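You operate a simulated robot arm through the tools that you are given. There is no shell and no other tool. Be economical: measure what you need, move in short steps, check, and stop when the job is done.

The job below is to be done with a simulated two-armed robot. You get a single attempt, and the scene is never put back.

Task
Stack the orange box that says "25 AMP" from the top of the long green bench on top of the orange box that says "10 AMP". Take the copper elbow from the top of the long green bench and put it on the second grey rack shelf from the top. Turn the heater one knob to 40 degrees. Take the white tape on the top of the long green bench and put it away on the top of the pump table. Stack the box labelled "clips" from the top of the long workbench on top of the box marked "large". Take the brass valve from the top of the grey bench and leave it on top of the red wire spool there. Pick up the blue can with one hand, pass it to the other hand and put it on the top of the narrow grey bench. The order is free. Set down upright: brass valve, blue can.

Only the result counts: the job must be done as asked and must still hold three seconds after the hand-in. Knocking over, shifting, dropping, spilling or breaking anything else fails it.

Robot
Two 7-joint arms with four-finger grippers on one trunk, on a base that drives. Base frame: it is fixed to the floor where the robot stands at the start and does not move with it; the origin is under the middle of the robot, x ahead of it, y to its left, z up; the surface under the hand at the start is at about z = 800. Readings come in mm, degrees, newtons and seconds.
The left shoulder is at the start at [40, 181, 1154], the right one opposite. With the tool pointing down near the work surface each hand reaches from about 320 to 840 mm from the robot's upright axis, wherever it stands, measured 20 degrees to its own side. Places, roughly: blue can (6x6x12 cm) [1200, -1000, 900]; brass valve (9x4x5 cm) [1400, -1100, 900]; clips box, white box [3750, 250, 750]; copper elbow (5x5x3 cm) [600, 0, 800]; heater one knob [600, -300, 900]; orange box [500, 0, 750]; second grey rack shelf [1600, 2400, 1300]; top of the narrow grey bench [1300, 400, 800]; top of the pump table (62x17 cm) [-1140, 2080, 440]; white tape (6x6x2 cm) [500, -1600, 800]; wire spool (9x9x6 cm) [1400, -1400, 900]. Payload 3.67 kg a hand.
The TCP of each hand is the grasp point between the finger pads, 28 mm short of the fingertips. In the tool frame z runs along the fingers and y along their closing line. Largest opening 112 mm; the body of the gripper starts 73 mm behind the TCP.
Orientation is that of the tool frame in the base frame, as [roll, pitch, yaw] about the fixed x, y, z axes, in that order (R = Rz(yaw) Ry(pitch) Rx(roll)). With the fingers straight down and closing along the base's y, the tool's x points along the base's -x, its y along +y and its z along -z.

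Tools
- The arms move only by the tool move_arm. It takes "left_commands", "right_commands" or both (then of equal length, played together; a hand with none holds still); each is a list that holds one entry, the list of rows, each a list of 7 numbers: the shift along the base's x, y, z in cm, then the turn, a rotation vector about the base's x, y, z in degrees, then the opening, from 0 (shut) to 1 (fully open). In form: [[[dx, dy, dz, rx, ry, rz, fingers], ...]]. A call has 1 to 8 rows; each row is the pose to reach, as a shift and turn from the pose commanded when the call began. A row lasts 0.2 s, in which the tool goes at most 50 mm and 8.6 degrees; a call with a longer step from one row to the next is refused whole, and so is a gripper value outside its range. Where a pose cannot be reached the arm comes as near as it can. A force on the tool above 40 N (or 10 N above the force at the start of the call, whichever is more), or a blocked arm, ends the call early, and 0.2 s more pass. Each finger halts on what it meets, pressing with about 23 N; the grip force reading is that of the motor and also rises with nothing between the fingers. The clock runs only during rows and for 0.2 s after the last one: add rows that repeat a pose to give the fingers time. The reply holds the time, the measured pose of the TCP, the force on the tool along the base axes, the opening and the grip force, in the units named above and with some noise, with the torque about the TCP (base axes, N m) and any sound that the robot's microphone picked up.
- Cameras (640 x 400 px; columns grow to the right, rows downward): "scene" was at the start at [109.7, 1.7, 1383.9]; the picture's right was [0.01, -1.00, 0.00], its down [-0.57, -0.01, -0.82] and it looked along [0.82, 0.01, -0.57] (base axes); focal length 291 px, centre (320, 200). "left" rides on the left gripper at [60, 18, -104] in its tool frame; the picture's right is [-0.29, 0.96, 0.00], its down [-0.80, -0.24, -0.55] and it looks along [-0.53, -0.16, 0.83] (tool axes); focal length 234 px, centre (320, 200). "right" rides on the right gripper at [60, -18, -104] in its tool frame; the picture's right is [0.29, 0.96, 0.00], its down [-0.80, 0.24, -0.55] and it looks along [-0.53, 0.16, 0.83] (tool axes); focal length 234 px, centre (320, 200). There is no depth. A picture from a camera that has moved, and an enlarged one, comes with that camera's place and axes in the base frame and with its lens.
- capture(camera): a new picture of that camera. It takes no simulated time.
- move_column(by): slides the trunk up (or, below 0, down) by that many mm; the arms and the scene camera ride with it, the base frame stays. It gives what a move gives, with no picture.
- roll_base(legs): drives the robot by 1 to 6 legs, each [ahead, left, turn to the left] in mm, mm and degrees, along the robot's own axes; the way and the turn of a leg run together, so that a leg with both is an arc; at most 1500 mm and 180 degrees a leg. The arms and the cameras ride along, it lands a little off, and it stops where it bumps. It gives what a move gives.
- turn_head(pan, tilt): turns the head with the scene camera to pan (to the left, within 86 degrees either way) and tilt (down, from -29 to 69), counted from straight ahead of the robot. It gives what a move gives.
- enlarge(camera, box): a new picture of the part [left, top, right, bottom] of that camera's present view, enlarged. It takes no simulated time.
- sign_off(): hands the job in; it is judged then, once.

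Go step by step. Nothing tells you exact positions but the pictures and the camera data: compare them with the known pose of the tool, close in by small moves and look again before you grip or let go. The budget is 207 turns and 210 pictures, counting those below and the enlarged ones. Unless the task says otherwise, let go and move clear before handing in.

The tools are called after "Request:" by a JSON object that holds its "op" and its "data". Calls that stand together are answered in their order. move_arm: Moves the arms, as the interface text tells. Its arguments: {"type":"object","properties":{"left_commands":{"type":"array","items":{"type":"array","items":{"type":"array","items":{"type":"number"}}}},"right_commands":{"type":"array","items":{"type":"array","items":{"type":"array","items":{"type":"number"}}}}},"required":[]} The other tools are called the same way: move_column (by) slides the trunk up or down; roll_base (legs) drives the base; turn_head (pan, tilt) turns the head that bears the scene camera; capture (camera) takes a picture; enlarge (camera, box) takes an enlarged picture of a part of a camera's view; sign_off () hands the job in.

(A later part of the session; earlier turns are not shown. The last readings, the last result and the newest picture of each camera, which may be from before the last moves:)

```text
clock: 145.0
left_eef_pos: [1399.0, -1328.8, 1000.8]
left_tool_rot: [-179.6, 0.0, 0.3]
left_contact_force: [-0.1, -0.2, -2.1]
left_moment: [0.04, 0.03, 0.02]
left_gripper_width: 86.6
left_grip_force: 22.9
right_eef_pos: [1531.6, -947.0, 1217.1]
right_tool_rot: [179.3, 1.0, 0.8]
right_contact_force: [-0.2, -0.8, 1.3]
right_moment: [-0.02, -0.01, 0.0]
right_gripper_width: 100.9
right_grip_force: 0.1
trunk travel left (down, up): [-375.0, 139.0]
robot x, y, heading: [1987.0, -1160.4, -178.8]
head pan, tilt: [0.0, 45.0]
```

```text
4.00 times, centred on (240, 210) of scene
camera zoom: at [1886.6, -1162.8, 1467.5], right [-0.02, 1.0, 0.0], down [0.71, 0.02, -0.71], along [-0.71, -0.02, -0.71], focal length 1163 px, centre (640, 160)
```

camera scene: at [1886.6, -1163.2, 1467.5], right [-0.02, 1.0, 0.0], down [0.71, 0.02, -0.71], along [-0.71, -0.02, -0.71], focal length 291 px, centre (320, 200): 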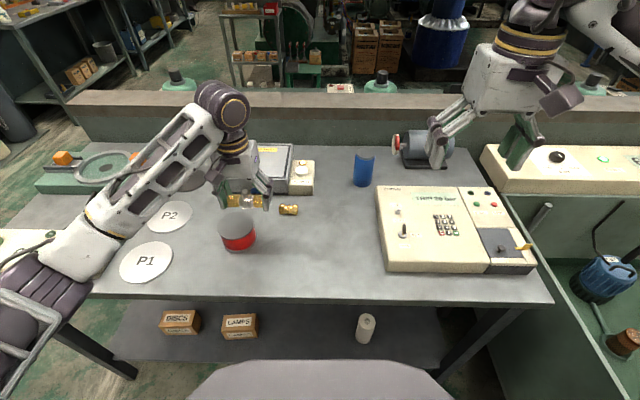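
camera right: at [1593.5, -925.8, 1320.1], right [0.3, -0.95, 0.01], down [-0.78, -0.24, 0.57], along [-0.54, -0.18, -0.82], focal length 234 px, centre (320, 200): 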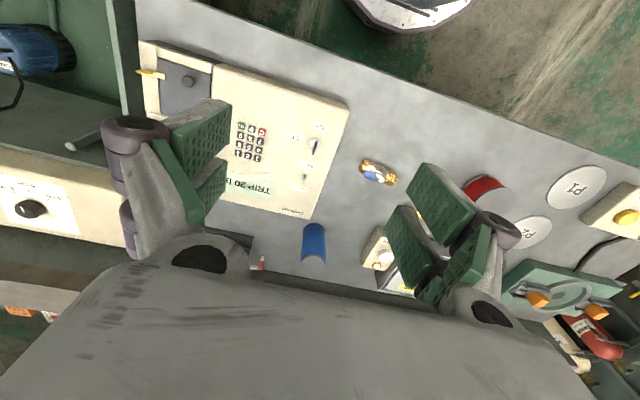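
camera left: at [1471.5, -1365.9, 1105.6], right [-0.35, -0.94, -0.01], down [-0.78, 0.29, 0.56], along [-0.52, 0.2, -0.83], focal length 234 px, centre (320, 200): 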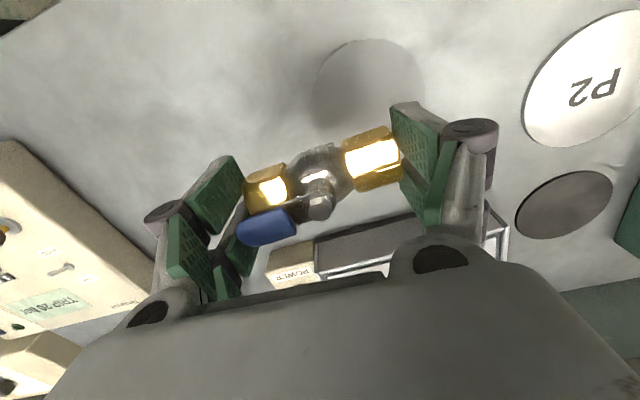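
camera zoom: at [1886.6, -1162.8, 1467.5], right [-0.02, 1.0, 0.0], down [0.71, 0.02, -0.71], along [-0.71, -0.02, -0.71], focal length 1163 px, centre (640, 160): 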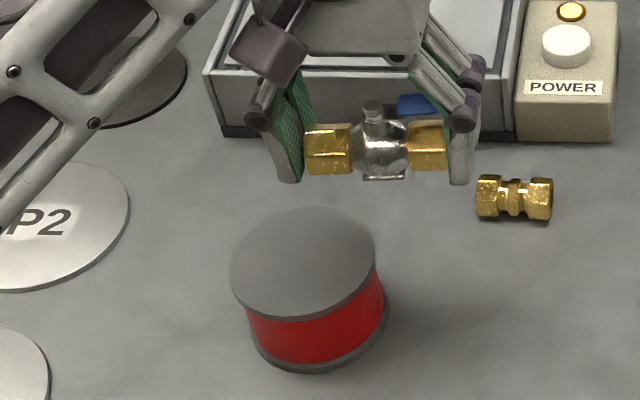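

The spool top is centred at (1423, -1387.5), z≈905. I'll move over it and down to just above contact.

Request:
{"op": "move_arm", "data": {"left_commands": [[[1.2, -3, 0, 0, 0, 0, 0.7], [2.4, -5.9, 0, 0, 0, 0, 0.7], [2.4, -5.9, -2.5, 0, 0, 0, 0.7], [2.4, -5.9, -4.6, 0, 0, 0, 0.7], [2.4, -5.9, -4.6, 0, 0, 0, 0.7]]]}}

Request:
{"op": "enlarge", "data": {"camera": "scene", "box": [190, 160, 290, 260]}}

Request:
{"op": "capture", "data": {"camera": "left"}}

```text
clock: 146.2
left_eef_pos: [1422.5, -1386.2, 952.7]
left_tool_rot: [-179.8, 0.0, 0.2]
left_contact_force: [0.2, 0.0, -1.2]
left_moment: [-0.01, 0.01, 0.01]
left_gripper_width: 86.4
left_grip_force: 23.1
right_eef_pos: [1531.3, -946.1, 1217.0]
right_tool_rot: [179.1, 0.8, 0.9]
right_contact_force: [0.5, 0.1, 0.0]
right_moment: [0.0, -0.01, 0.01]
right_gripper_width: 101.0
right_grip_force: 0.1
trunk travel left (down, up): [-375.0, 139.0]
robot x, y, heading: [1988.4, -1161.9, -178.5]
head pan, tilt: [0.0, 45.0]
```

```text
4.00 times, centred on (240, 210) of scene
camera zoom: at [1886.4, -1161.9, 1467.5], right [-0.02, 1.0, 0.0], down [0.71, 0.02, -0.71], along [-0.71, -0.02, -0.71], focal length 1163 px, centre (640, 160)
```

zoom: 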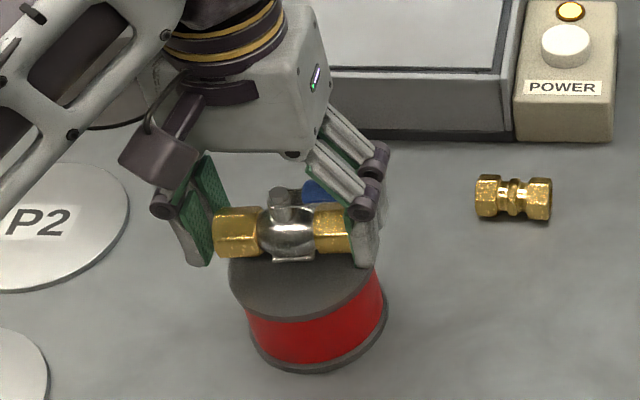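

```text
112 pictures are left
camera left: at [1481.7, -1403.8, 1056.6], right [-0.29, -0.96, -0.01], down [-0.8, 0.23, 0.56], along [-0.53, 0.16, -0.83], focal length 234 px, centre (320, 200)
```

left: 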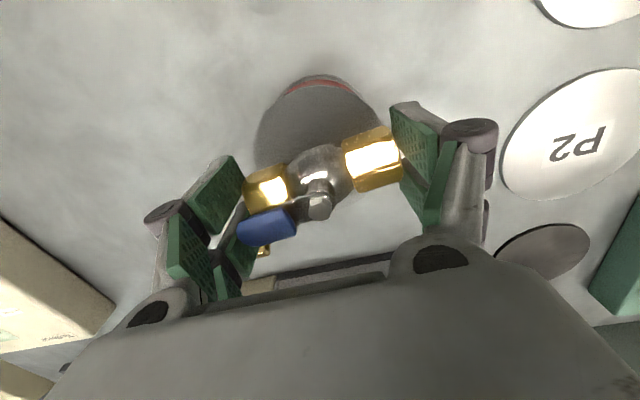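

Well centred. I'll lower the last centimetre to contact.

Request:
{"op": "move_arm", "data": {"left_commands": [[[0, 0, -0.5, 0, 0, 0, 0.7], [0, 0, -0.8, 0, 0, 0, 0.7], [0, 0, -1, 0, 0, 0, 0.7], [0, 0, -1, 0, 0, 0, 0.7]]]}}

Request:
{"op": "enlarge", "data": {"camera": "scene", "box": [190, 160, 290, 260]}}

```text
clock: 147.2
left_eef_pos: [1422.1, -1387.0, 944.1]
left_tool_rot: [-179.6, 0.1, 0.2]
left_contact_force: [0.3, 0.2, -1.9]
left_moment: [0.02, -0.02, 0.01]
left_gripper_width: 86.3
left_grip_force: 23.5
right_eef_pos: [1532.1, -947.6, 1217.2]
right_tool_rot: [179.2, 0.9, 0.8]
right_contact_force: [0.9, 0.6, 0.5]
right_moment: [0.0, -0.01, 0.02]
right_gripper_width: 100.4
right_grip_force: 0.1
trunk travel left (down, up): [-375.0, 139.0]
robot x, y, heading: [1989.4, -1158.4, -178.6]
head pan, tilt: [0.0, 45.0]
```

```text
4.00 times, centred on (240, 210) of scene
camera zoom: at [1886.2, -1162.0, 1467.4], right [-0.02, 1.0, 0.0], down [0.71, 0.02, -0.71], along [-0.71, -0.02, -0.71], focal length 1163 px, centre (640, 160)
```

zoom: 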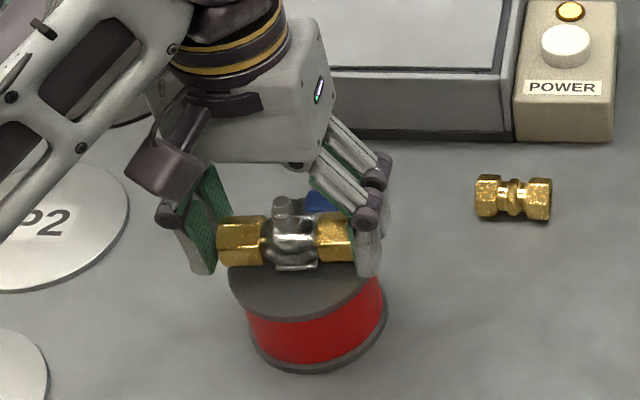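

Request:
{"op": "move_arm", "data": {"left_commands": [[[0, 0, -0.3, 0, 0, 0, 0.7], [0, 0, -0.5, 0, 0, 0, 0.7], [0, 0, -0.7, 0, 0, 0, 0.7], [0, 0, -0.7, 0, 0, 0, 0.7]]]}}

Request:
{"op": "enlarge", "data": {"camera": "scene", "box": [190, 160, 290, 260]}}

```text
clock: 148.2
left_eef_pos: [1421.2, -1386.1, 939.2]
left_tool_rot: [-179.7, 0.3, 0.2]
left_contact_force: [-2.3, -2.2, 12.5]
left_moment: [0.01, 0.1, 0.06]
left_gripper_width: 85.4
left_grip_force: 23.6
right_eef_pos: [1531.9, -946.8, 1218.1]
right_tool_rot: [179.2, 1.0, 0.8]
right_contact_force: [0.8, 0.1, -0.3]
right_moment: [0.04, 0.01, 0.01]
right_gripper_width: 100.8
right_grip_force: 0.1
trunk travel left (down, up): [-375.0, 139.0]
robot x, y, heading: [1986.5, -1155.6, -178.5]
head pan, tilt: [0.0, 45.0]
```

```text
4.00 times, centred on (240, 210) of scene
camera zoom: at [1887.4, -1161.4, 1467.6], right [-0.02, 1.0, 0.0], down [0.71, 0.02, -0.71], along [-0.71, -0.02, -0.71], focal length 1163 px, centre (640, 160)
```

zoom: 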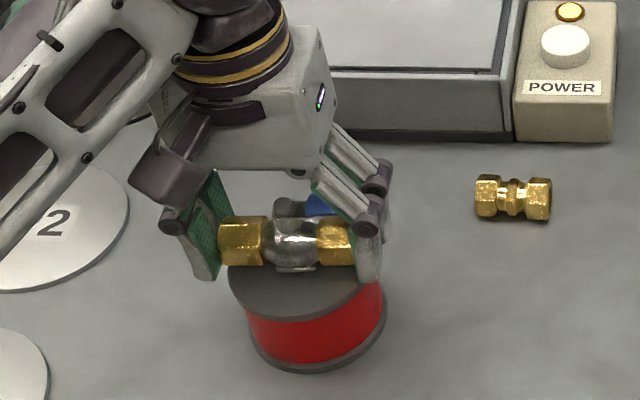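

Contact at 12.5 N. I'll release gently.

Request:
{"op": "move_arm", "data": {"left_commands": [[[0, 0, 0, 0, 0, 0, 0.8], [0, 0, 0, 0, 0, 0, 0.9], [0, 0, 0, 0, 0, 0, 1], [0, 0, 0, 0, 0, 0, 1]]]}}

Request:
{"op": "enlarge", "data": {"camera": "scene", "box": [190, 160, 290, 260]}}

Request:
{"op": "enlarge", "data": {"camera": "left", "box": [200, 60, 440, 260]}}

```text
clock: 149.2
left_eef_pos: [1421.8, -1386.2, 936.8]
left_tool_rot: [-179.7, 0.0, 0.1]
left_contact_force: [1.1, 1.2, -0.4]
left_moment: [-0.02, -0.03, 0.02]
left_gripper_width: 112.1
left_grip_force: 0.1
right_eef_pos: [1531.6, -946.6, 1218.4]
right_tool_rot: [179.1, 1.0, 0.8]
right_contact_force: [0.4, 0.2, -0.4]
right_moment: [0.03, 0.03, -0.01]
right_gripper_width: 100.7
right_grip_force: 0.0
trunk travel left (down, up): [-375.0, 139.0]
robot x, y, heading: [1989.7, -1158.2, -178.7]
head pan, tilt: [0.0, 45.0]
```

```text
4.00 times, centred on (240, 210) of scene
camera zoom: at [1886.5, -1161.8, 1467.5], right [-0.02, 1.0, 0.0], down [0.71, 0.02, -0.71], along [-0.71, -0.02, -0.71], focal length 1163 px, centre (640, 160)
```

zoom: 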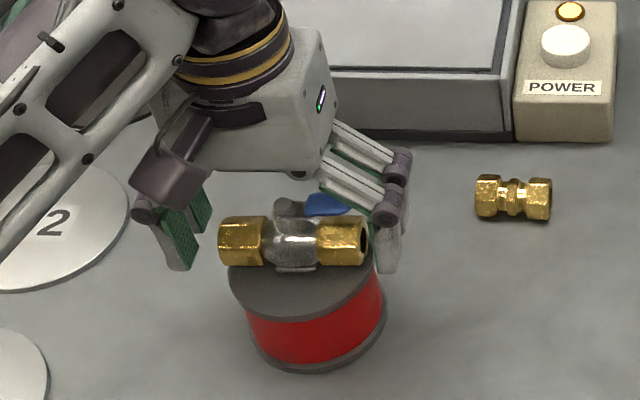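

```text
2.00 times, centred on (320, 160) of left
camera zoom: at [1480.6, -1404.0, 1040.5], right [-0.29, -0.96, -0.01], down [-0.8, 0.23, 0.56], along [-0.53, 0.16, -0.83], focal length 468 px, centre (320, 280)
```

zoom: 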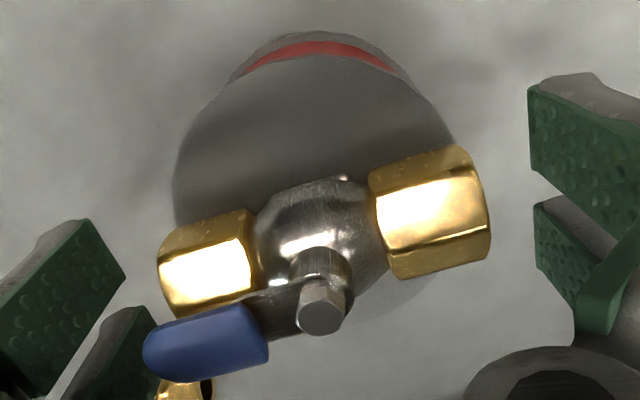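

The valve is upright on the spool. I'll raise the hand straight up and check.

Request:
{"op": "move_arm", "data": {"left_commands": [[[0, 0, 3, 0, 0, 0, 1], [0, 0, 7, 0, 0, 0, 1], [0, 0, 11.5, 0, 0, 0, 1], [0, 0, 16, 0, 0, 0, 1], [0, 0, 20, 0, 0, 0, 1]]]}}

Request:
{"op": "capture", "data": {"camera": "scene"}}

Request:
{"op": "enlarge", "data": {"camera": "scene", "box": [190, 160, 290, 260]}}

```text
clock: 150.4
left_eef_pos: [1421.7, -1384.5, 1136.2]
left_tool_rot: [-179.6, -0.1, 0.2]
left_contact_force: [0.4, -0.3, -0.2]
left_moment: [0.0, -0.02, 0.05]
left_gripper_width: 111.9
left_grip_force: 0.1
right_eef_pos: [1532.5, -947.3, 1217.3]
right_tool_rot: [179.1, 1.1, 0.8]
right_contact_force: [0.7, 0.0, -0.2]
right_moment: [0.01, 0.01, -0.03]
right_gripper_width: 100.6
right_grip_force: 0.1
trunk travel left (down, up): [-375.0, 139.0]
robot x, y, heading: [1987.7, -1160.4, -178.4]
head pan, tilt: [0.0, 45.0]
```

```text
107 pictures are left
camera scene: at [1886.9, -1161.4, 1467.5], right [-0.02, 1.0, 0.0], down [0.71, 0.02, -0.71], along [-0.71, -0.02, -0.71], focal length 291 px, centre (320, 200)
```

scene: 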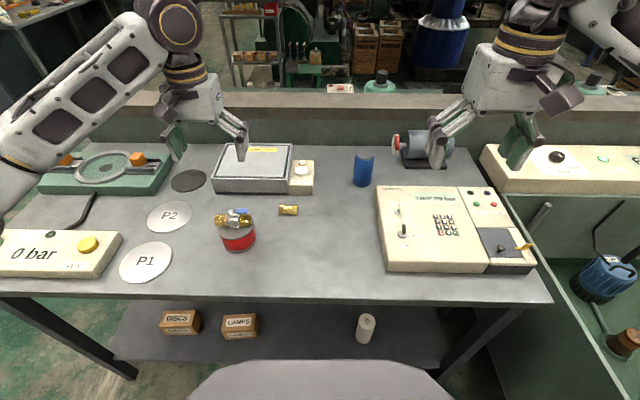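

```text
4.00 times, centred on (240, 210) of scene
camera zoom: at [1886.9, -1161.4, 1467.5], right [-0.02, 1.0, 0.0], down [0.71, 0.02, -0.71], along [-0.71, -0.02, -0.71], focal length 1163 px, centre (640, 160)
```

zoom: 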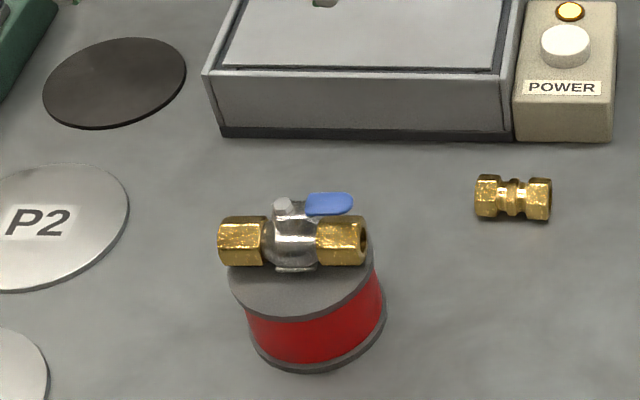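

The valve is done. Next the blue can near (1193, -1049): I'll move the base 70 mm forward and bring the right hand above it.

Request:
{"op": "roll_base", "data": {"legs": [[70, 0, -1]]}}

Request:
{"op": "move_arm", "data": {"right_commands": [[[-4.5, -1, 0, 0, 0, 0, 0.9], [-9, -2, 0, 0, 0, 0, 0.9], [-13.5, -3, 0, 0, 0, 0, 0.9], [-18, -4.5, -1, 0, 0, 0, 0.9], [-22, -6, -3, 0, 0, 0, 0.9], [-23, -7.5, -6, 0, 0, 0, 0.9]]]}}

Request:
{"op": "capture", "data": {"camera": "right"}}

Request:
{"op": "capture", "data": {"camera": "scene"}}

```text
clock: 151.4
left_eef_pos: [1350.3, -1375.4, 1136.2]
left_tool_rot: [-179.7, 0.0, -0.7]
left_contact_force: [-0.2, -0.8, -0.2]
left_moment: [0.0, -0.03, 0.01]
left_gripper_width: 112.3
left_grip_force: 0.1
right_eef_pos: [1466.7, -940.3, 1216.5]
right_tool_rot: [179.1, 1.0, -0.1]
right_contact_force: [0.4, 0.9, 0.0]
right_moment: [-0.02, 0.0, 0.01]
right_gripper_width: 101.1
right_grip_force: 0.1
trunk travel left (down, up): [-375.0, 139.0]
robot x, y, heading: [1919.7, -1159.0, -179.4]
head pan, tilt: [0.0, 45.0]
```

```text
clock: 152.8
left_eef_pos: [1346.9, -1375.8, 1136.5]
left_tool_rot: [-179.7, 0.0, -0.7]
left_contact_force: [0.1, -0.4, -0.6]
left_moment: [0.02, -0.01, 0.0]
left_gripper_width: 112.1
left_grip_force: 0.1
right_eef_pos: [1235.3, -1015.2, 1157.3]
right_tool_rot: [179.1, 1.0, -0.2]
right_contact_force: [-0.1, 0.2, 0.5]
right_moment: [-0.02, 0.05, -0.01]
right_gripper_width: 100.9
right_grip_force: 0.1
trunk travel left (down, up): [-375.0, 139.0]
robot x, y, heading: [1916.8, -1165.7, -179.9]
head pan, tilt: [0.0, 45.0]
```

```text
105 pictures are left
camera right: at [1297.4, -995.8, 1260.9], right [0.29, -0.96, 0.01], down [-0.79, -0.23, 0.57], along [-0.55, -0.17, -0.82], focal length 234 px, centre (320, 200)
```

right: 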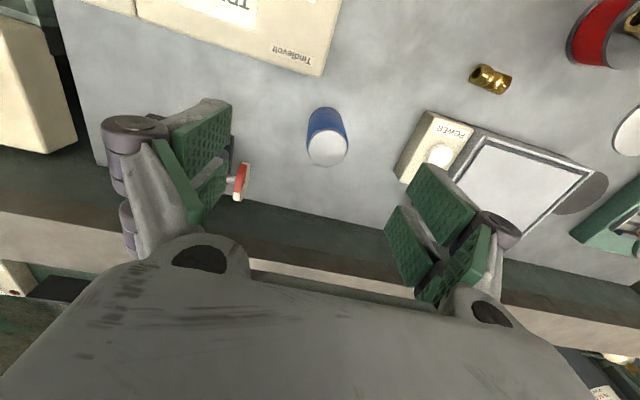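

```text
104 pictures are left
camera scene: at [1816.6, -1161.3, 1467.4], right [-0.01, 1.0, 0.0], down [0.71, 0.0, -0.71], along [-0.71, 0.0, -0.71], focal length 291 px, centre (320, 200)
```

scene: 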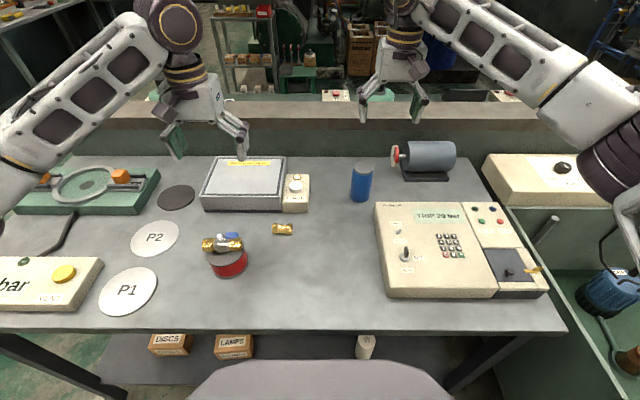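

The can axis is near (1185, -1044), top z≈965. I'll move above it and look.

Request:
{"op": "move_arm", "data": {"right_commands": [[[-2.5, -1.4, -3, 0, 0, 0, 0.9], [-5, -2.9, -6, 0, 0, 0, 0.9], [-5, -2.9, -9.5, 0, 0, 0, 0.9], [-5, -2.9, -12, 0, 0, 0, 0.9]]]}}

Request:
{"op": "capture", "data": {"camera": "right"}}

```text
clock: 153.8
left_eef_pos: [1347.2, -1376.1, 1136.5]
left_tool_rot: [-179.6, -0.1, -0.8]
left_contact_force: [-0.1, -0.5, 0.4]
left_moment: [0.01, -0.01, 0.01]
left_gripper_width: 111.9
left_grip_force: 0.1
right_eef_pos: [1184.1, -1047.3, 1037.8]
right_tool_rot: [179.1, 0.9, -0.1]
right_contact_force: [0.1, 0.1, 0.2]
right_moment: [0.02, 0.0, 0.01]
right_gripper_width: 100.6
right_grip_force: 0.1
trunk travel left (down, up): [-375.0, 139.0]
robot x, y, heading: [1918.0, -1160.1, -179.7]
head pan, tilt: [0.0, 45.0]
```

```text
103 pictures are left
camera right: at [1246.2, -1025.7, 1140.2], right [0.29, -0.96, 0.01], down [-0.79, -0.23, 0.57], along [-0.54, -0.17, -0.82], focal length 234 px, centre (320, 200)
```

right: 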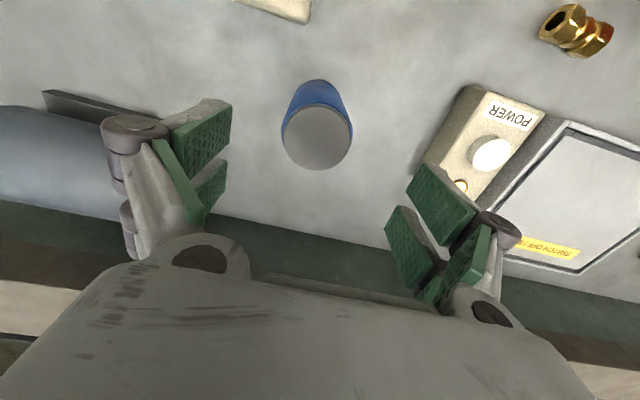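

Request:
{"op": "move_arm", "data": {"right_commands": [[[0.1, 0.35, -3.5, 0, 0, 0, 0.9], [0.1, 0.35, -7, 0, 0, 0, 0.9], [0.1, 0.35, -10, 0, 0, 0, 0.9], [0.1, 0.35, -10, 0, 0, 0, 0.45], [0.1, 0.35, -10, 0, 0, 0, 0.45], [0.1, 0.35, -10, 0, 0, 0, 0.45]]]}}

Request:
{"op": "capture", "data": {"camera": "right"}}

Request:
{"op": "enlarge", "data": {"camera": "scene", "box": [310, 100, 430, 220]}}

```text
clock: 155.2
left_eef_pos: [1348.6, -1375.5, 1136.9]
left_tool_rot: [-179.7, 0.0, -0.8]
left_contact_force: [1.1, 0.4, -0.3]
left_moment: [0.0, 0.01, -0.04]
left_gripper_width: 112.1
left_grip_force: 0.0
right_eef_pos: [1187.9, -1043.4, 938.9]
right_tool_rot: [179.1, 0.9, -0.1]
right_contact_force: [-0.6, -0.7, 1.6]
right_moment: [-0.16, 0.11, 0.03]
right_gripper_width: 59.1
right_grip_force: 22.5
trunk travel left (down, up): [-375.0, 139.0]
robot x, y, heading: [1920.5, -1161.9, -179.2]
head pan, tilt: [0.0, 45.0]
```

```text
102 pictures are left
camera right: at [1250.0, -1022.5, 1041.3], right [0.29, -0.96, 0.01], down [-0.79, -0.23, 0.57], along [-0.54, -0.17, -0.82], focal length 234 px, centre (320, 200)
```

right: 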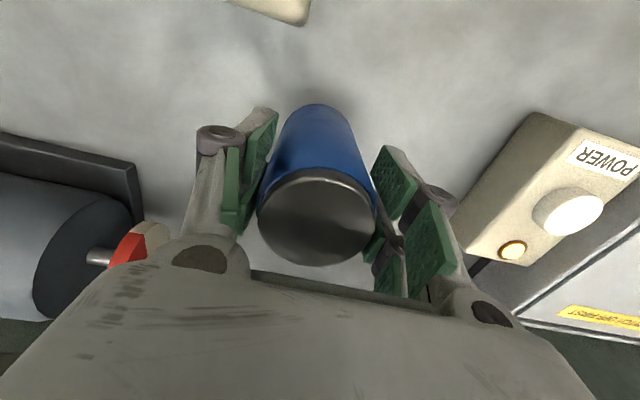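

```text
3.33 times, centred on (370, 160) of scene
camera zoom: at [1817.1, -1161.3, 1467.5], right [-0.01, 1.0, 0.0], down [0.71, 0.0, -0.71], along [-0.71, 0.0, -0.71], focal length 969 px, centre (153, 333)
```

zoom: 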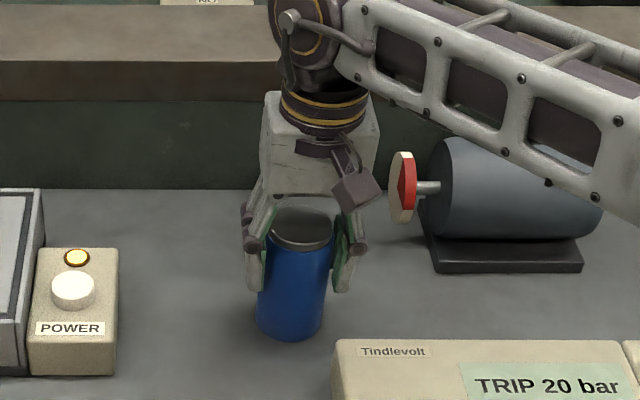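

The can is gripped by the right hand. I'll lift it to a handover spot in front of me, with the left hand tilting its fingers forward to 64° and staying well back.

Request:
{"op": "move_arm", "data": {"right_commands": [[[0, 0, 4.8, 0, 0, 0, 0.45], [0, 0, 9.6, 0, 0, 0, 0.45], [0, 0, 14.4, 0, 0, 0, 0.45], [2, -2, 18, 0, 0, 0, 0.45], [4.5, -4.8, 20.5, 0, 0, 0, 0.45], [7, -7.6, 23, 0, 0, 0, 0.45], [9.6, -10.4, 25, 0, 0, 0, 0.45], [12.2, -13.2, 25, 0, 0, 0, 0.45]]], "left_commands": [[[2, 0, 1, 0, 8, 0, 1], [4, 0, 2.5, 0, 16, 0, 1], [6, 0, 4, 0, 24, 0, 1], [8, 1, 5.5, 0, 32, 0, 1], [10, 2, 7, 0, 40, 0, 1], [12, 3, 8.5, 0, 48, 0, 1], [14, 4, 10, 0, 56, 0, 1], [15, 5, 11, 0, 64, 0, 1]]]}}

Request:
{"op": "turn_head", "data": {"pan": 0, "tilt": 30}}

Request:
{"op": "capture", "data": {"camera": "scene"}}

Request:
{"op": "capture", "data": {"camera": "left"}}

```text
clock: 157.0
left_eef_pos: [1439.9, -1294.9, 1280.9]
left_tool_rot: [178.7, 64.0, -1.7]
left_contact_force: [-0.2, -0.7, 0.0]
left_moment: [-0.02, 0.02, 0.0]
left_gripper_width: 111.8
left_grip_force: 0.1
left hand out of reach, approached as far as the arm can: row 6, 7, 8
right_eef_pos: [1310.5, -1173.4, 1187.6]
right_tool_rot: [179.1, 0.8, -0.1]
right_contact_force: [0.0, -0.2, -2.6]
right_moment: [0.0, -0.02, -0.04]
right_gripper_width: 59.5
right_grip_force: 22.5
trunk travel left (down, up): [-375.0, 139.0]
robot x, y, heading: [1917.2, -1158.3, -179.6]
head pan, tilt: [0.0, 45.0]
```

```text
clock: 157.8
left_eef_pos: [1438.4, -1294.7, 1280.1]
left_tool_rot: [178.6, 63.8, -1.8]
left_contact_force: [0.2, -0.1, 0.1]
left_moment: [0.01, 0.01, -0.02]
left_gripper_width: 111.8
left_grip_force: 0.1
right_eef_pos: [1308.7, -1172.5, 1185.6]
right_tool_rot: [179.0, 0.9, -0.1]
right_contact_force: [-0.3, 0.2, -3.8]
right_moment: [0.01, -0.04, 0.0]
right_gripper_width: 59.2
right_grip_force: 22.3
trunk travel left (down, up): [-375.0, 139.0]
robot x, y, heading: [1916.3, -1160.4, -179.6]
head pan, tilt: [0.0, 30.0]
```

```text
100 pictures are left
camera scene: at [1807.5, -1161.3, 1490.0], right [-0.01, 1.0, 0.0], down [0.5, 0.0, -0.87], along [-0.87, -0.01, -0.5], focal length 291 px, centre (320, 200)
```

scene: 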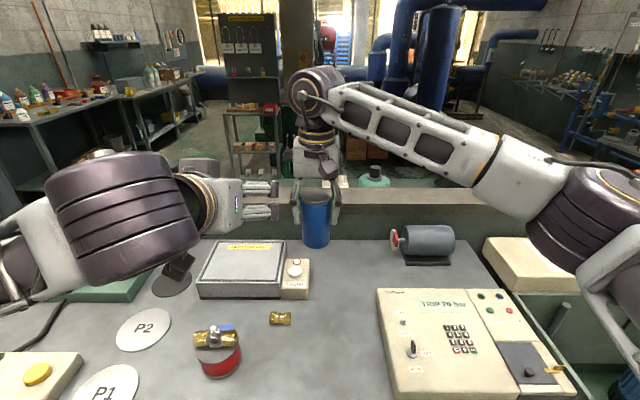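

```text
99 pictures are left
camera left: at [1557.1, -1313.7, 1272.3], right [-0.14, -0.95, 0.27], down [0.15, 0.25, 0.96], along [-0.98, 0.17, 0.11], focal length 234 px, centre (320, 200)
```

left: 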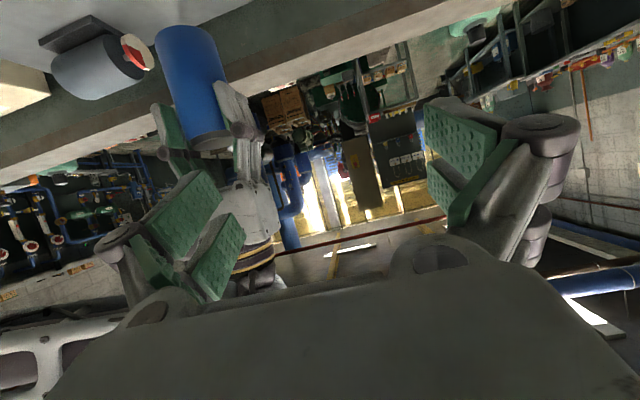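

I'll enlarge to measure where the can sits in the right hand.

Request:
{"op": "enlarge", "data": {"camera": "scene", "box": [230, 130, 390, 260]}}

Request:
{"op": "enlarge", "data": {"camera": "left", "box": [120, 0, 280, 180]}}

```text
3.08 times, centred on (310, 195) of scene
camera zoom: at [1807.5, -1161.3, 1490.0], right [-0.01, 1.0, 0.0], down [0.5, 0.0, -0.87], along [-0.87, -0.01, -0.5], focal length 895 px, centre (351, 215)
```

zoom: 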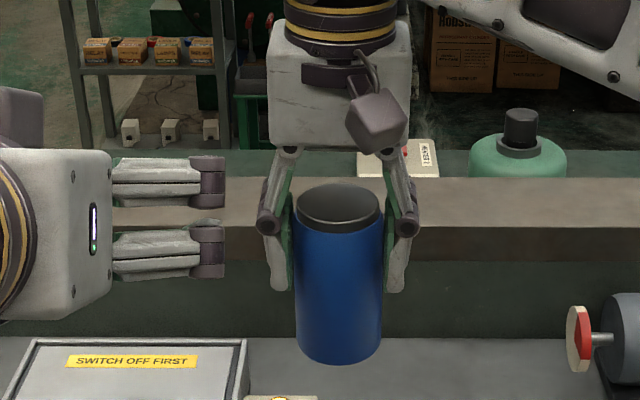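

```text
2.22 times, centred on (200, 90) of left
camera zoom: at [1557.1, -1313.7, 1272.3], right [-0.14, -0.95, 0.27], down [0.15, 0.25, 0.96], along [-0.98, 0.17, 0.11], focal length 520 px, centre (587, 444)
```

zoom: 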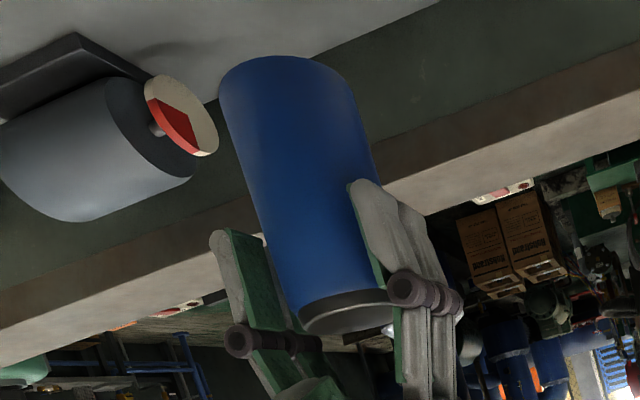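

The can bottom is about 92 mm below the right TCP. I'll reduce the left tilt to 50° first and check where the hand settles.

Request:
{"op": "move_arm", "data": {"left_commands": [[[0, 0, 0, 0, -7, 0, 1], [0, 0, 0, 0, -14, 0, 1], [0, 0, 0, 0, -14, 0, 1]]]}}

```text
clock: 158.6
left_eef_pos: [1438.1, -1294.8, 1280.8]
left_tool_rot: [179.4, 50.0, -1.0]
left_contact_force: [0.8, -0.4, -0.5]
left_moment: [0.03, -0.02, -0.02]
left_gripper_width: 112.2
left_grip_force: 0.0
right_eef_pos: [1309.9, -1175.0, 1186.6]
right_tool_rot: [179.1, 1.1, -0.2]
right_contact_force: [0.2, 0.4, -3.3]
right_moment: [0.01, -0.01, -0.01]
right_gripper_width: 59.1
right_grip_force: 23.0
trunk travel left (down, up): [-375.0, 139.0]
robot x, y, heading: [1916.3, -1157.8, -179.4]
head pan, tilt: [0.0, 30.0]
```

Now I'll bring the left hand behind the can to the staging point.

Request:
{"op": "move_arm", "data": {"left_commands": [[[0.5, 4, 0, 0, 0, 0, 1], [0.5, 8, -1, 0, 0, 0, 1], [0.5, 12.1, -3, 0, 0, 0, 1], [-0.5, 12.1, -5.5, 0, 0, 0, 1], [-2.1, 12.1, -7, 0, 0, 0, 1], [-2.1, 12.1, -7, 0, 0, 0, 1]]]}}

Request:
{"op": "capture", "data": {"camera": "left"}}

Request:
{"op": "capture", "data": {"camera": "scene"}}

Request:
{"op": "capture", "data": {"camera": "right"}}

```text
clock: 160.0
left_eef_pos: [1417.7, -1172.6, 1208.8]
left_tool_rot: [179.3, 49.9, -1.2]
left_contact_force: [-0.2, 0.8, -0.2]
left_moment: [-0.02, -0.01, 0.05]
left_gripper_width: 112.0
left_grip_force: 0.1
right_eef_pos: [1310.8, -1172.8, 1186.1]
right_tool_rot: [179.1, 0.8, -0.2]
right_contact_force: [-0.1, 0.7, -3.3]
right_moment: [-0.02, 0.01, -0.01]
right_gripper_width: 59.2
right_grip_force: 22.7
trunk travel left (down, up): [-375.0, 139.0]
robot x, y, heading: [1916.2, -1159.5, -179.8]
head pan, tilt: [0.0, 30.0]
```

```text
96 pictures are left
camera left: at [1533.5, -1192.2, 1230.0], right [-0.2, -0.95, 0.23], down [-0.08, 0.25, 0.96], along [-0.98, 0.17, -0.13], focal length 234 px, centre (320, 200)
```

left: 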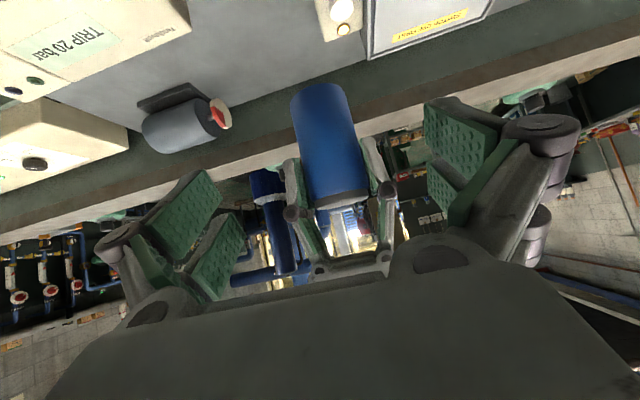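

```text
95 pictures are left
camera scene: at [1807.9, -1160.7, 1490.1], right [-0.01, 1.0, 0.0], down [0.5, 0.0, -0.87], along [-0.87, -0.01, -0.5], focal length 291 px, centre (320, 200)
```

scene: 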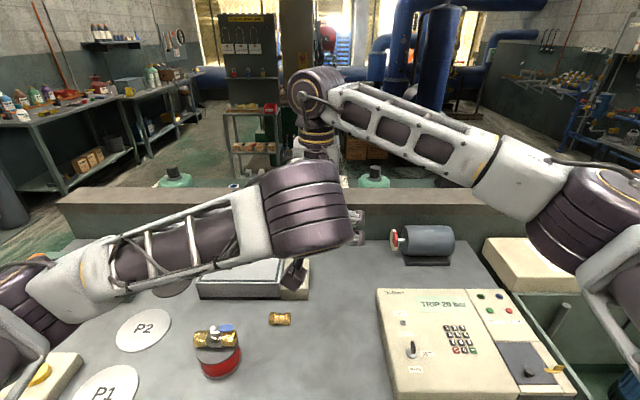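

```text
94 pictures are left
camera right: at [1372.7, -1152.3, 1288.7], right [0.29, -0.96, 0.01], down [-0.79, -0.23, 0.57], along [-0.54, -0.17, -0.82], focal length 234 px, centre (320, 200)
```

right: 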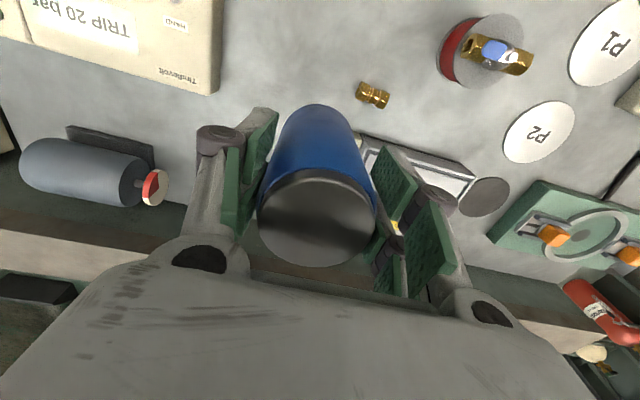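

The left camera shows the can bottom at z≈1106, with 52 mm free below the right fingertips. I'll advance the left hand along its axis at 55° tilt to grip low, then look before closing.

Request:
{"op": "move_arm", "data": {"left_commands": [[[-0.7, -0.1, -1, 0, 5, 0, 1], [-3.5, -0.1, -3, 0, 5, 0, 1], [-6.5, -0.1, -5.1, 0, 5, 0, 1], [-9.6, -0.1, -7.3, 0, 5, 0, 1], [-9.6, -0.1, -7.3, 0, 5, 0, 1]]]}}

Request:
{"op": "capture", "data": {"camera": "left"}}

Request:
{"op": "capture", "data": {"camera": "right"}}

```text
clock: 161.2
left_eef_pos: [1319.0, -1177.2, 1137.2]
left_tool_rot: [179.2, 55.0, -1.4]
left_contact_force: [0.0, 0.1, 0.8]
left_moment: [0.0, 0.04, 0.01]
left_gripper_width: 111.8
left_grip_force: 0.1
right_eef_pos: [1310.2, -1174.9, 1186.3]
right_tool_rot: [179.1, 0.9, -0.2]
right_contact_force: [0.5, 0.1, -2.5]
right_moment: [0.01, -0.04, 0.05]
right_gripper_width: 59.2
right_grip_force: 23.0
trunk travel left (down, up): [-375.0, 139.0]
robot x, y, heading: [1916.8, -1156.3, -179.7]
head pan, tilt: [0.0, 30.0]
```

```text
93 pictures are left
camera left: at [1437.3, -1195.9, 1147.4], right [-0.18, -0.95, 0.24], down [0.0, 0.25, 0.97], along [-0.98, 0.17, -0.04], focal length 234 px, centre (320, 200)
```

left: 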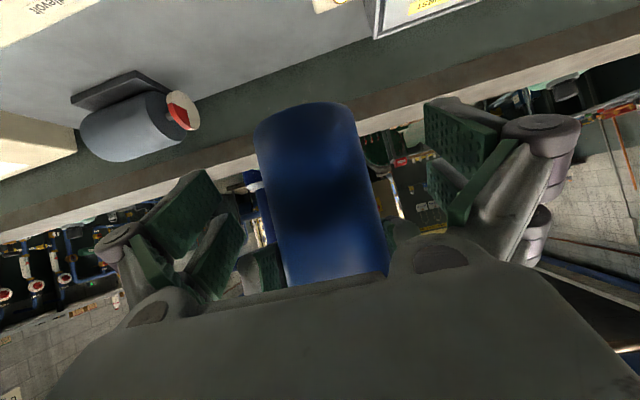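

```text
92 pictures are left
camera right: at [1372.8, -1152.9, 1288.7], right [0.29, -0.96, 0.01], down [-0.79, -0.23, 0.57], along [-0.54, -0.17, -0.82], focal length 234 px, centre (320, 200)
```

right: 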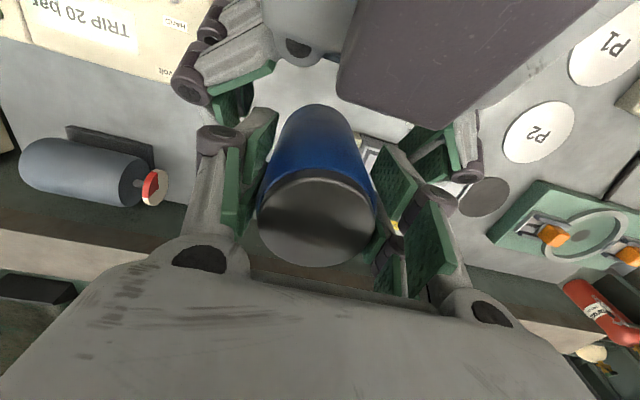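

The left fingers straddle the lower can below the right fingertips. I'll close the left hand.

Request:
{"op": "move_arm", "data": {"left_commands": [[[0, 0, -0.2, 0, 0, 0, 0.8], [0, 0, -0.2, 0, 0, 0, 0.6], [0, 0, -0.2, 0, 0, 0, 0.45], [0, 0, -0.2, 0, 0, 0, 0.45], [0, 0, -0.2, 0, 0, 0, 0.45]]]}}

Request:
{"op": "capture", "data": {"camera": "left"}}

Request:
{"op": "capture", "data": {"camera": "right"}}

```text
clock: 162.4
left_eef_pos: [1319.2, -1173.9, 1134.9]
left_tool_rot: [179.3, 54.9, -1.6]
left_contact_force: [10.1, 18.3, 2.9]
left_moment: [-0.67, 0.56, -0.32]
left_gripper_width: 78.5
left_grip_force: 22.8
right_eef_pos: [1309.8, -1173.9, 1186.0]
right_tool_rot: [179.1, 1.0, -0.2]
right_contact_force: [-9.3, -17.9, -6.1]
right_moment: [-0.23, -0.05, 0.14]
right_gripper_width: 60.4
right_grip_force: 22.3
trunk travel left (down, up): [-375.0, 139.0]
robot x, y, heading: [1914.9, -1159.8, -179.6]
head pan, tilt: [0.0, 30.0]
```

```text
91 pictures are left
camera left: at [1438.3, -1194.2, 1145.5], right [-0.18, -0.95, 0.24], down [0.0, 0.25, 0.97], along [-0.98, 0.18, -0.04], focal length 234 px, centre (320, 200)
```

left: 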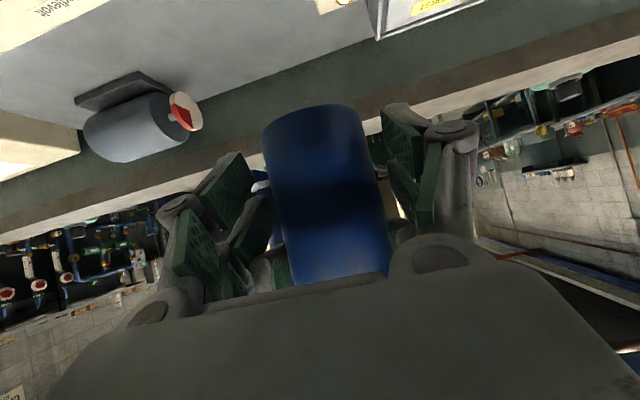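

```text
90 pictures are left
camera right: at [1372.7, -1153.6, 1288.5], right [0.29, -0.96, 0.01], down [-0.79, -0.23, 0.57], along [-0.54, -0.17, -0.82], focal length 234 px, centre (320, 200)
```

right: 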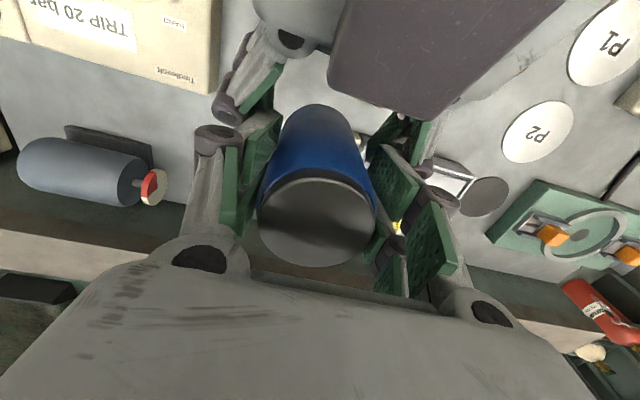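

The left fingers met the right fingers (78.5 mm), since the fingers are wider than I assumed. I'll back the left hand off and rotate the right hand by -90° so the two grips are crossed.

Request:
{"op": "move_arm", "data": {"left_commands": [[[0, 0, 0, 0, 0, 0, 0.8], [0, 0, 0, 0, 0, 0, 1], [0, 0, 0, 0, 0, 0, 1], [3.3, 0, 2.3, 0, 0, 0, 1], [6.6, 0, 4.6, 0, 0, 0, 1], [9.9, 0, 6.9, 0, 0, 0, 1], [12, 0, 8.4, 0, 0, 0, 1]]]}}

Request:
{"op": "move_arm", "data": {"right_commands": [[[0, 0, 0, 0, 0, -8, 0.45], [0, 0, 0, 0, 0, -16, 0.45], [0, 0, 0, 0, 0, -24, 0.45], [0, 0, 0, 0, 0, -32, 0.45], [0, 0, 0, 0, 0, -40, 0.45], [0, 0, 0, 0, 0, -48, 0.45], [0, 0, 0, 0, 0, -56, 0.45], [0, 0, 0, 0, 0, -64, 0.45]]]}}

Request:
{"op": "move_arm", "data": {"right_commands": [[[0, 0, 0, 0, 0, -8, 0.45], [0, 0, 0, 0, 0, -16, 0.45], [0, 0, 0, 0, 0, -24, 0.45], [0, 0, 0, 0, 0, -26, 0.45]]]}}

Request:
{"op": "capture", "data": {"camera": "left"}}

Request:
{"op": "capture", "data": {"camera": "scene"}}

```text
clock: 164.0
left_eef_pos: [1440.8, -1175.2, 1217.0]
left_tool_rot: [179.2, 54.9, -1.4]
left_contact_force: [-0.3, -0.9, 1.3]
left_moment: [0.01, -0.06, 0.05]
left_gripper_width: 111.9
left_grip_force: 0.0
right_eef_pos: [1310.5, -1173.7, 1186.5]
right_tool_rot: [179.0, 1.0, -0.1]
right_contact_force: [1.2, 0.1, -2.9]
right_moment: [-0.01, -0.02, 0.03]
right_gripper_width: 59.5
right_grip_force: 23.2
trunk travel left (down, up): [-375.0, 139.0]
robot x, y, heading: [1918.8, -1164.0, -179.4]
head pan, tilt: [0.0, 30.0]
```

```text
clock: 165.8
left_eef_pos: [1440.3, -1174.7, 1217.8]
left_tool_rot: [179.3, 54.9, -1.4]
left_contact_force: [-0.1, -0.3, 0.3]
left_moment: [0.0, -0.01, -0.01]
left_gripper_width: 112.2
left_grip_force: 0.0
right_eef_pos: [1309.1, -1173.2, 1185.6]
right_tool_rot: [179.2, 0.9, -64.3]
right_contact_force: [-0.1, -0.2, -2.7]
right_moment: [-0.01, 0.01, -0.01]
right_gripper_width: 59.4
right_grip_force: 23.1
trunk travel left (down, up): [-375.0, 139.0]
robot x, y, heading: [1917.8, -1158.1, -179.5]
head pan, tilt: [0.0, 30.0]
```

```text
clock: 166.8
left_eef_pos: [1440.2, -1174.1, 1217.2]
left_tool_rot: [179.1, 54.9, -1.3]
left_contact_force: [-0.1, -0.1, 0.0]
left_moment: [-0.01, -0.02, -0.02]
left_gripper_width: 111.9
left_grip_force: 0.1
right_eef_pos: [1308.7, -1172.9, 1186.5]
right_tool_rot: [179.2, 1.0, -90.1]
right_contact_force: [-0.1, 0.2, -3.4]
right_moment: [-0.03, -0.01, 0.02]
right_gripper_width: 59.2
right_grip_force: 22.7
trunk travel left (down, up): [-375.0, 139.0]
robot x, y, heading: [1918.8, -1163.6, -179.6]
head pan, tilt: [0.0, 30.0]
```

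```text
89 pictures are left
camera left: at [1558.5, -1193.9, 1227.8], right [-0.18, -0.95, 0.24], down [0.0, 0.25, 0.97], along [-0.98, 0.17, -0.04], focal length 234 px, centre (320, 200)
```

left: 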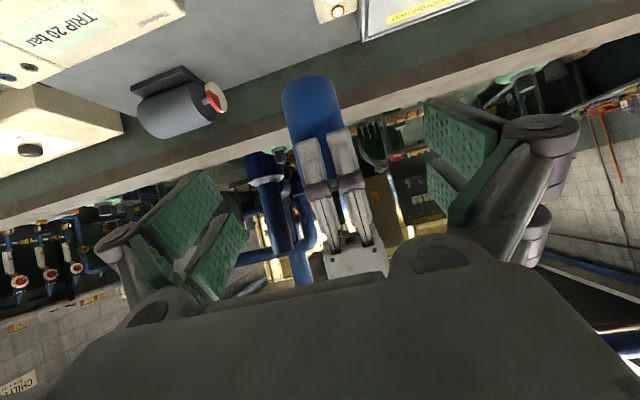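

```text
88 pictures are left
camera scene: at [1807.6, -1161.3, 1490.0], right [-0.01, 1.0, 0.0], down [0.5, 0.0, -0.87], along [-0.87, -0.01, -0.5], focal length 291 px, centre (320, 200)
```

scene: 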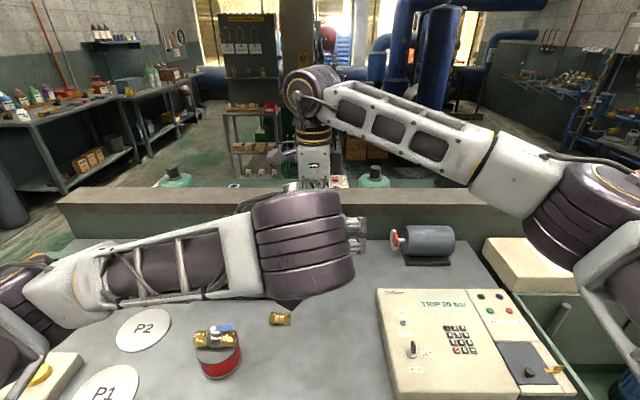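

The right fingers are now fore-aft. The left fingers are two-pronged (~44 mm wide), so I'll use a flatter approach (75°) at mid-can height. First I tilt to staging.

Request:
{"op": "move_arm", "data": {"left_commands": [[[-0.5, 0, -0.6, 0, 7, 0, 1], [-1, 0, -1.2, 0, 14, 0, 1], [-1.7, 0, -1.8, 0, 20, 0, 1], [-1.7, 0, -1.8, 0, 20, 0, 1]]]}}

Request:
{"op": "capture", "data": {"camera": "left"}}

Request:
{"op": "capture", "data": {"camera": "right"}}

```text
clock: 167.8
left_eef_pos: [1422.6, -1174.4, 1202.3]
left_tool_rot: [177.2, 75.0, -3.4]
left_contact_force: [0.1, -0.1, -0.7]
left_moment: [0.01, 0.0, 0.0]
left_gripper_width: 112.0
left_grip_force: 0.1
right_eef_pos: [1309.3, -1172.9, 1186.5]
right_tool_rot: [179.2, 1.0, -90.2]
right_contact_force: [0.4, 0.2, -2.7]
right_moment: [-0.03, 0.04, 0.0]
right_gripper_width: 59.2
right_grip_force: 22.9
trunk travel left (down, up): [-375.0, 139.0]
robot x, y, heading: [1916.3, -1160.4, -179.7]
head pan, tilt: [0.0, 30.0]
```

```text
87 pictures are left
camera left: at [1538.7, -1194.1, 1169.6], right [-0.08, -0.95, 0.29], down [0.33, 0.25, 0.91], along [-0.94, 0.17, 0.3], focal length 234 px, centre (320, 200)
```

left: 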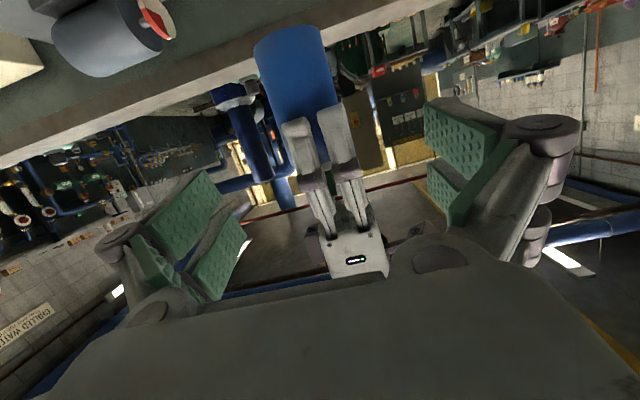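

```text
86 pictures are left
camera right: at [1329.0, -1233.8, 1289.5], right [-0.96, -0.29, 0.01], down [-0.23, 0.79, 0.57], along [-0.17, 0.54, -0.82], focal length 234 px, centre (320, 200)
```

right: 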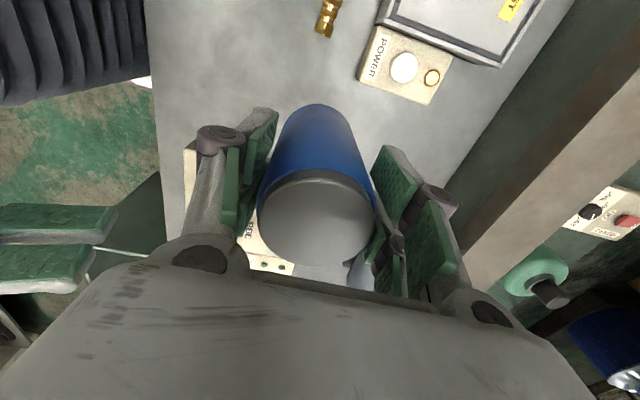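

Request:
{"op": "move_arm", "data": {"left_commands": [[[-3.5, 0, -1, 0, 0, 0, 1], [-7, 0.05, -2, 0, 0, 0, 1], [-7, 0.05, -2, 0, 0, 0, 1]]]}}

Request:
{"op": "capture", "data": {"camera": "right"}}

Request:
{"op": "capture", "data": {"camera": "left"}}

```text
clock: 168.6
left_eef_pos: [1353.8, -1174.6, 1181.9]
left_tool_rot: [177.3, 75.1, -3.2]
left_contact_force: [-0.5, 0.0, -1.0]
left_moment: [-0.01, -0.01, 0.02]
left_gripper_width: 111.8
left_grip_force: 0.1
right_eef_pos: [1308.0, -1173.6, 1188.2]
right_tool_rot: [179.1, 1.0, -90.1]
right_contact_force: [-0.6, 0.1, -2.9]
right_moment: [-0.03, 0.02, 0.0]
right_gripper_width: 59.3
right_grip_force: 22.8
trunk travel left (down, up): [-375.0, 139.0]
robot x, y, heading: [1919.2, -1157.9, -179.6]
head pan, tilt: [0.0, 30.0]
```

```text
85 pictures are left
camera right: at [1329.6, -1233.9, 1289.8], right [-0.96, -0.29, 0.01], down [-0.23, 0.79, 0.57], along [-0.17, 0.54, -0.82], focal length 234 px, centre (320, 200)
```

right: 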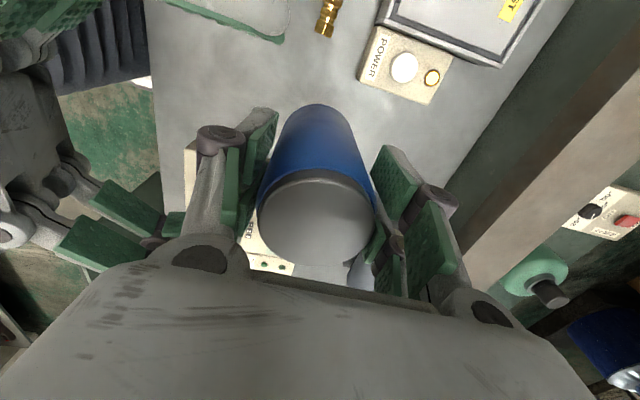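

```text
84 pictures are left
camera left: at [1468.7, -1192.7, 1150.5], right [-0.08, -0.95, 0.29], down [0.33, 0.25, 0.91], along [-0.94, 0.17, 0.3], focal length 234 px, centre (320, 200)
```

left: 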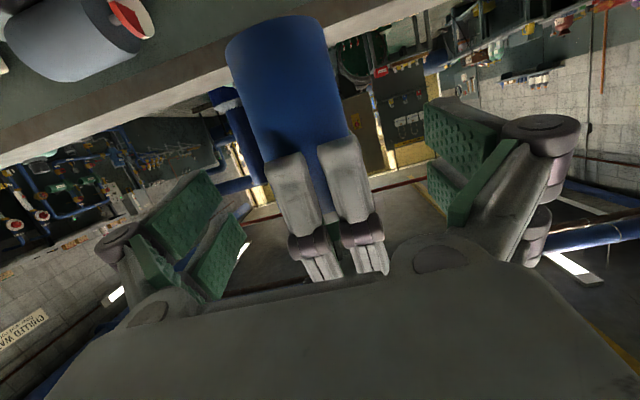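

Clearances look fine. I'll advance the last 36 mm and close the left hand.

Request:
{"op": "move_arm", "data": {"left_commands": [[[-1.8, 0.05, -0.5, 0, 0, 0, 1], [-3.6, 0.1, -0.9, 0, 0, 0, 1], [-3.6, 0.1, -0.9, 0, 0, 0, 0.8], [-3.6, 0.1, -0.9, 0, 0, 0, 0.6], [-3.6, 0.1, -0.9, 0, 0, 0, 0.45], [-3.6, 0.1, -0.9, 0, 0, 0, 0.45], [-3.6, 0.1, -0.9, 0, 0, 0, 0.45]]]}}

Request:
{"op": "capture", "data": {"camera": "right"}}

Request:
{"op": "capture", "data": {"camera": "left"}}

```text
clock: 170.2
left_eef_pos: [1317.7, -1172.9, 1171.5]
left_tool_rot: [177.4, 74.9, -3.1]
left_contact_force: [2.1, 12.0, 1.1]
left_moment: [-0.06, -0.04, -0.07]
left_gripper_width: 58.7
left_grip_force: 22.6
right_eef_pos: [1308.4, -1173.7, 1186.9]
right_tool_rot: [179.1, 0.9, -90.1]
right_contact_force: [-2.7, -13.3, -0.6]
right_moment: [-0.17, 0.04, -0.01]
right_gripper_width: 58.7
right_grip_force: 23.3
trunk travel left (down, up): [-375.0, 139.0]
robot x, y, heading: [1916.5, -1160.7, -179.4]
head pan, tilt: [0.0, 30.0]
```

```text
83 pictures are left
camera right: at [1329.2, -1234.3, 1289.9], right [-0.96, -0.29, 0.01], down [-0.23, 0.79, 0.57], along [-0.17, 0.54, -0.82], focal length 234 px, centre (320, 200)
```

right: 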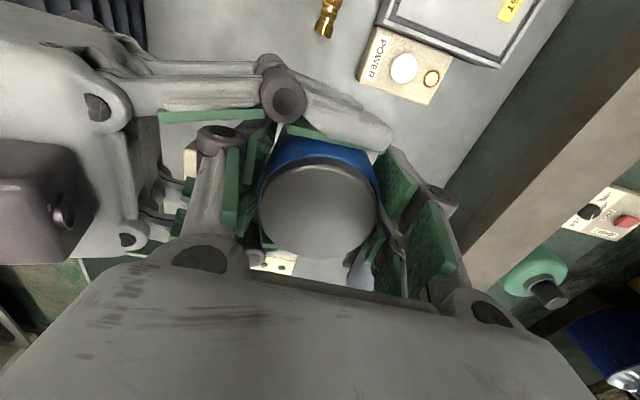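

```text
82 pictures are left
camera left: at [1432.6, -1191.3, 1140.8], right [-0.09, -0.95, 0.29], down [0.33, 0.25, 0.91], along [-0.94, 0.17, 0.29], focal length 234 px, centre (320, 200)
```

left: 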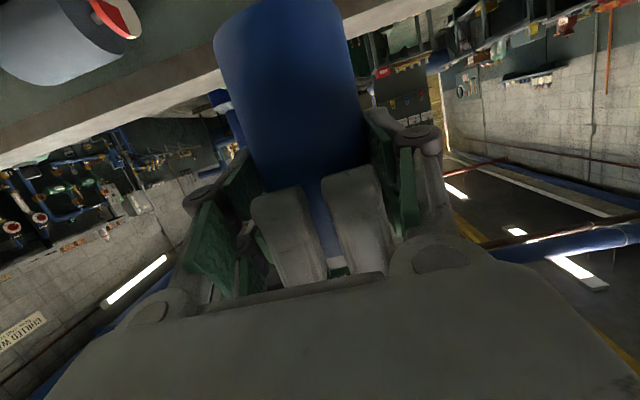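

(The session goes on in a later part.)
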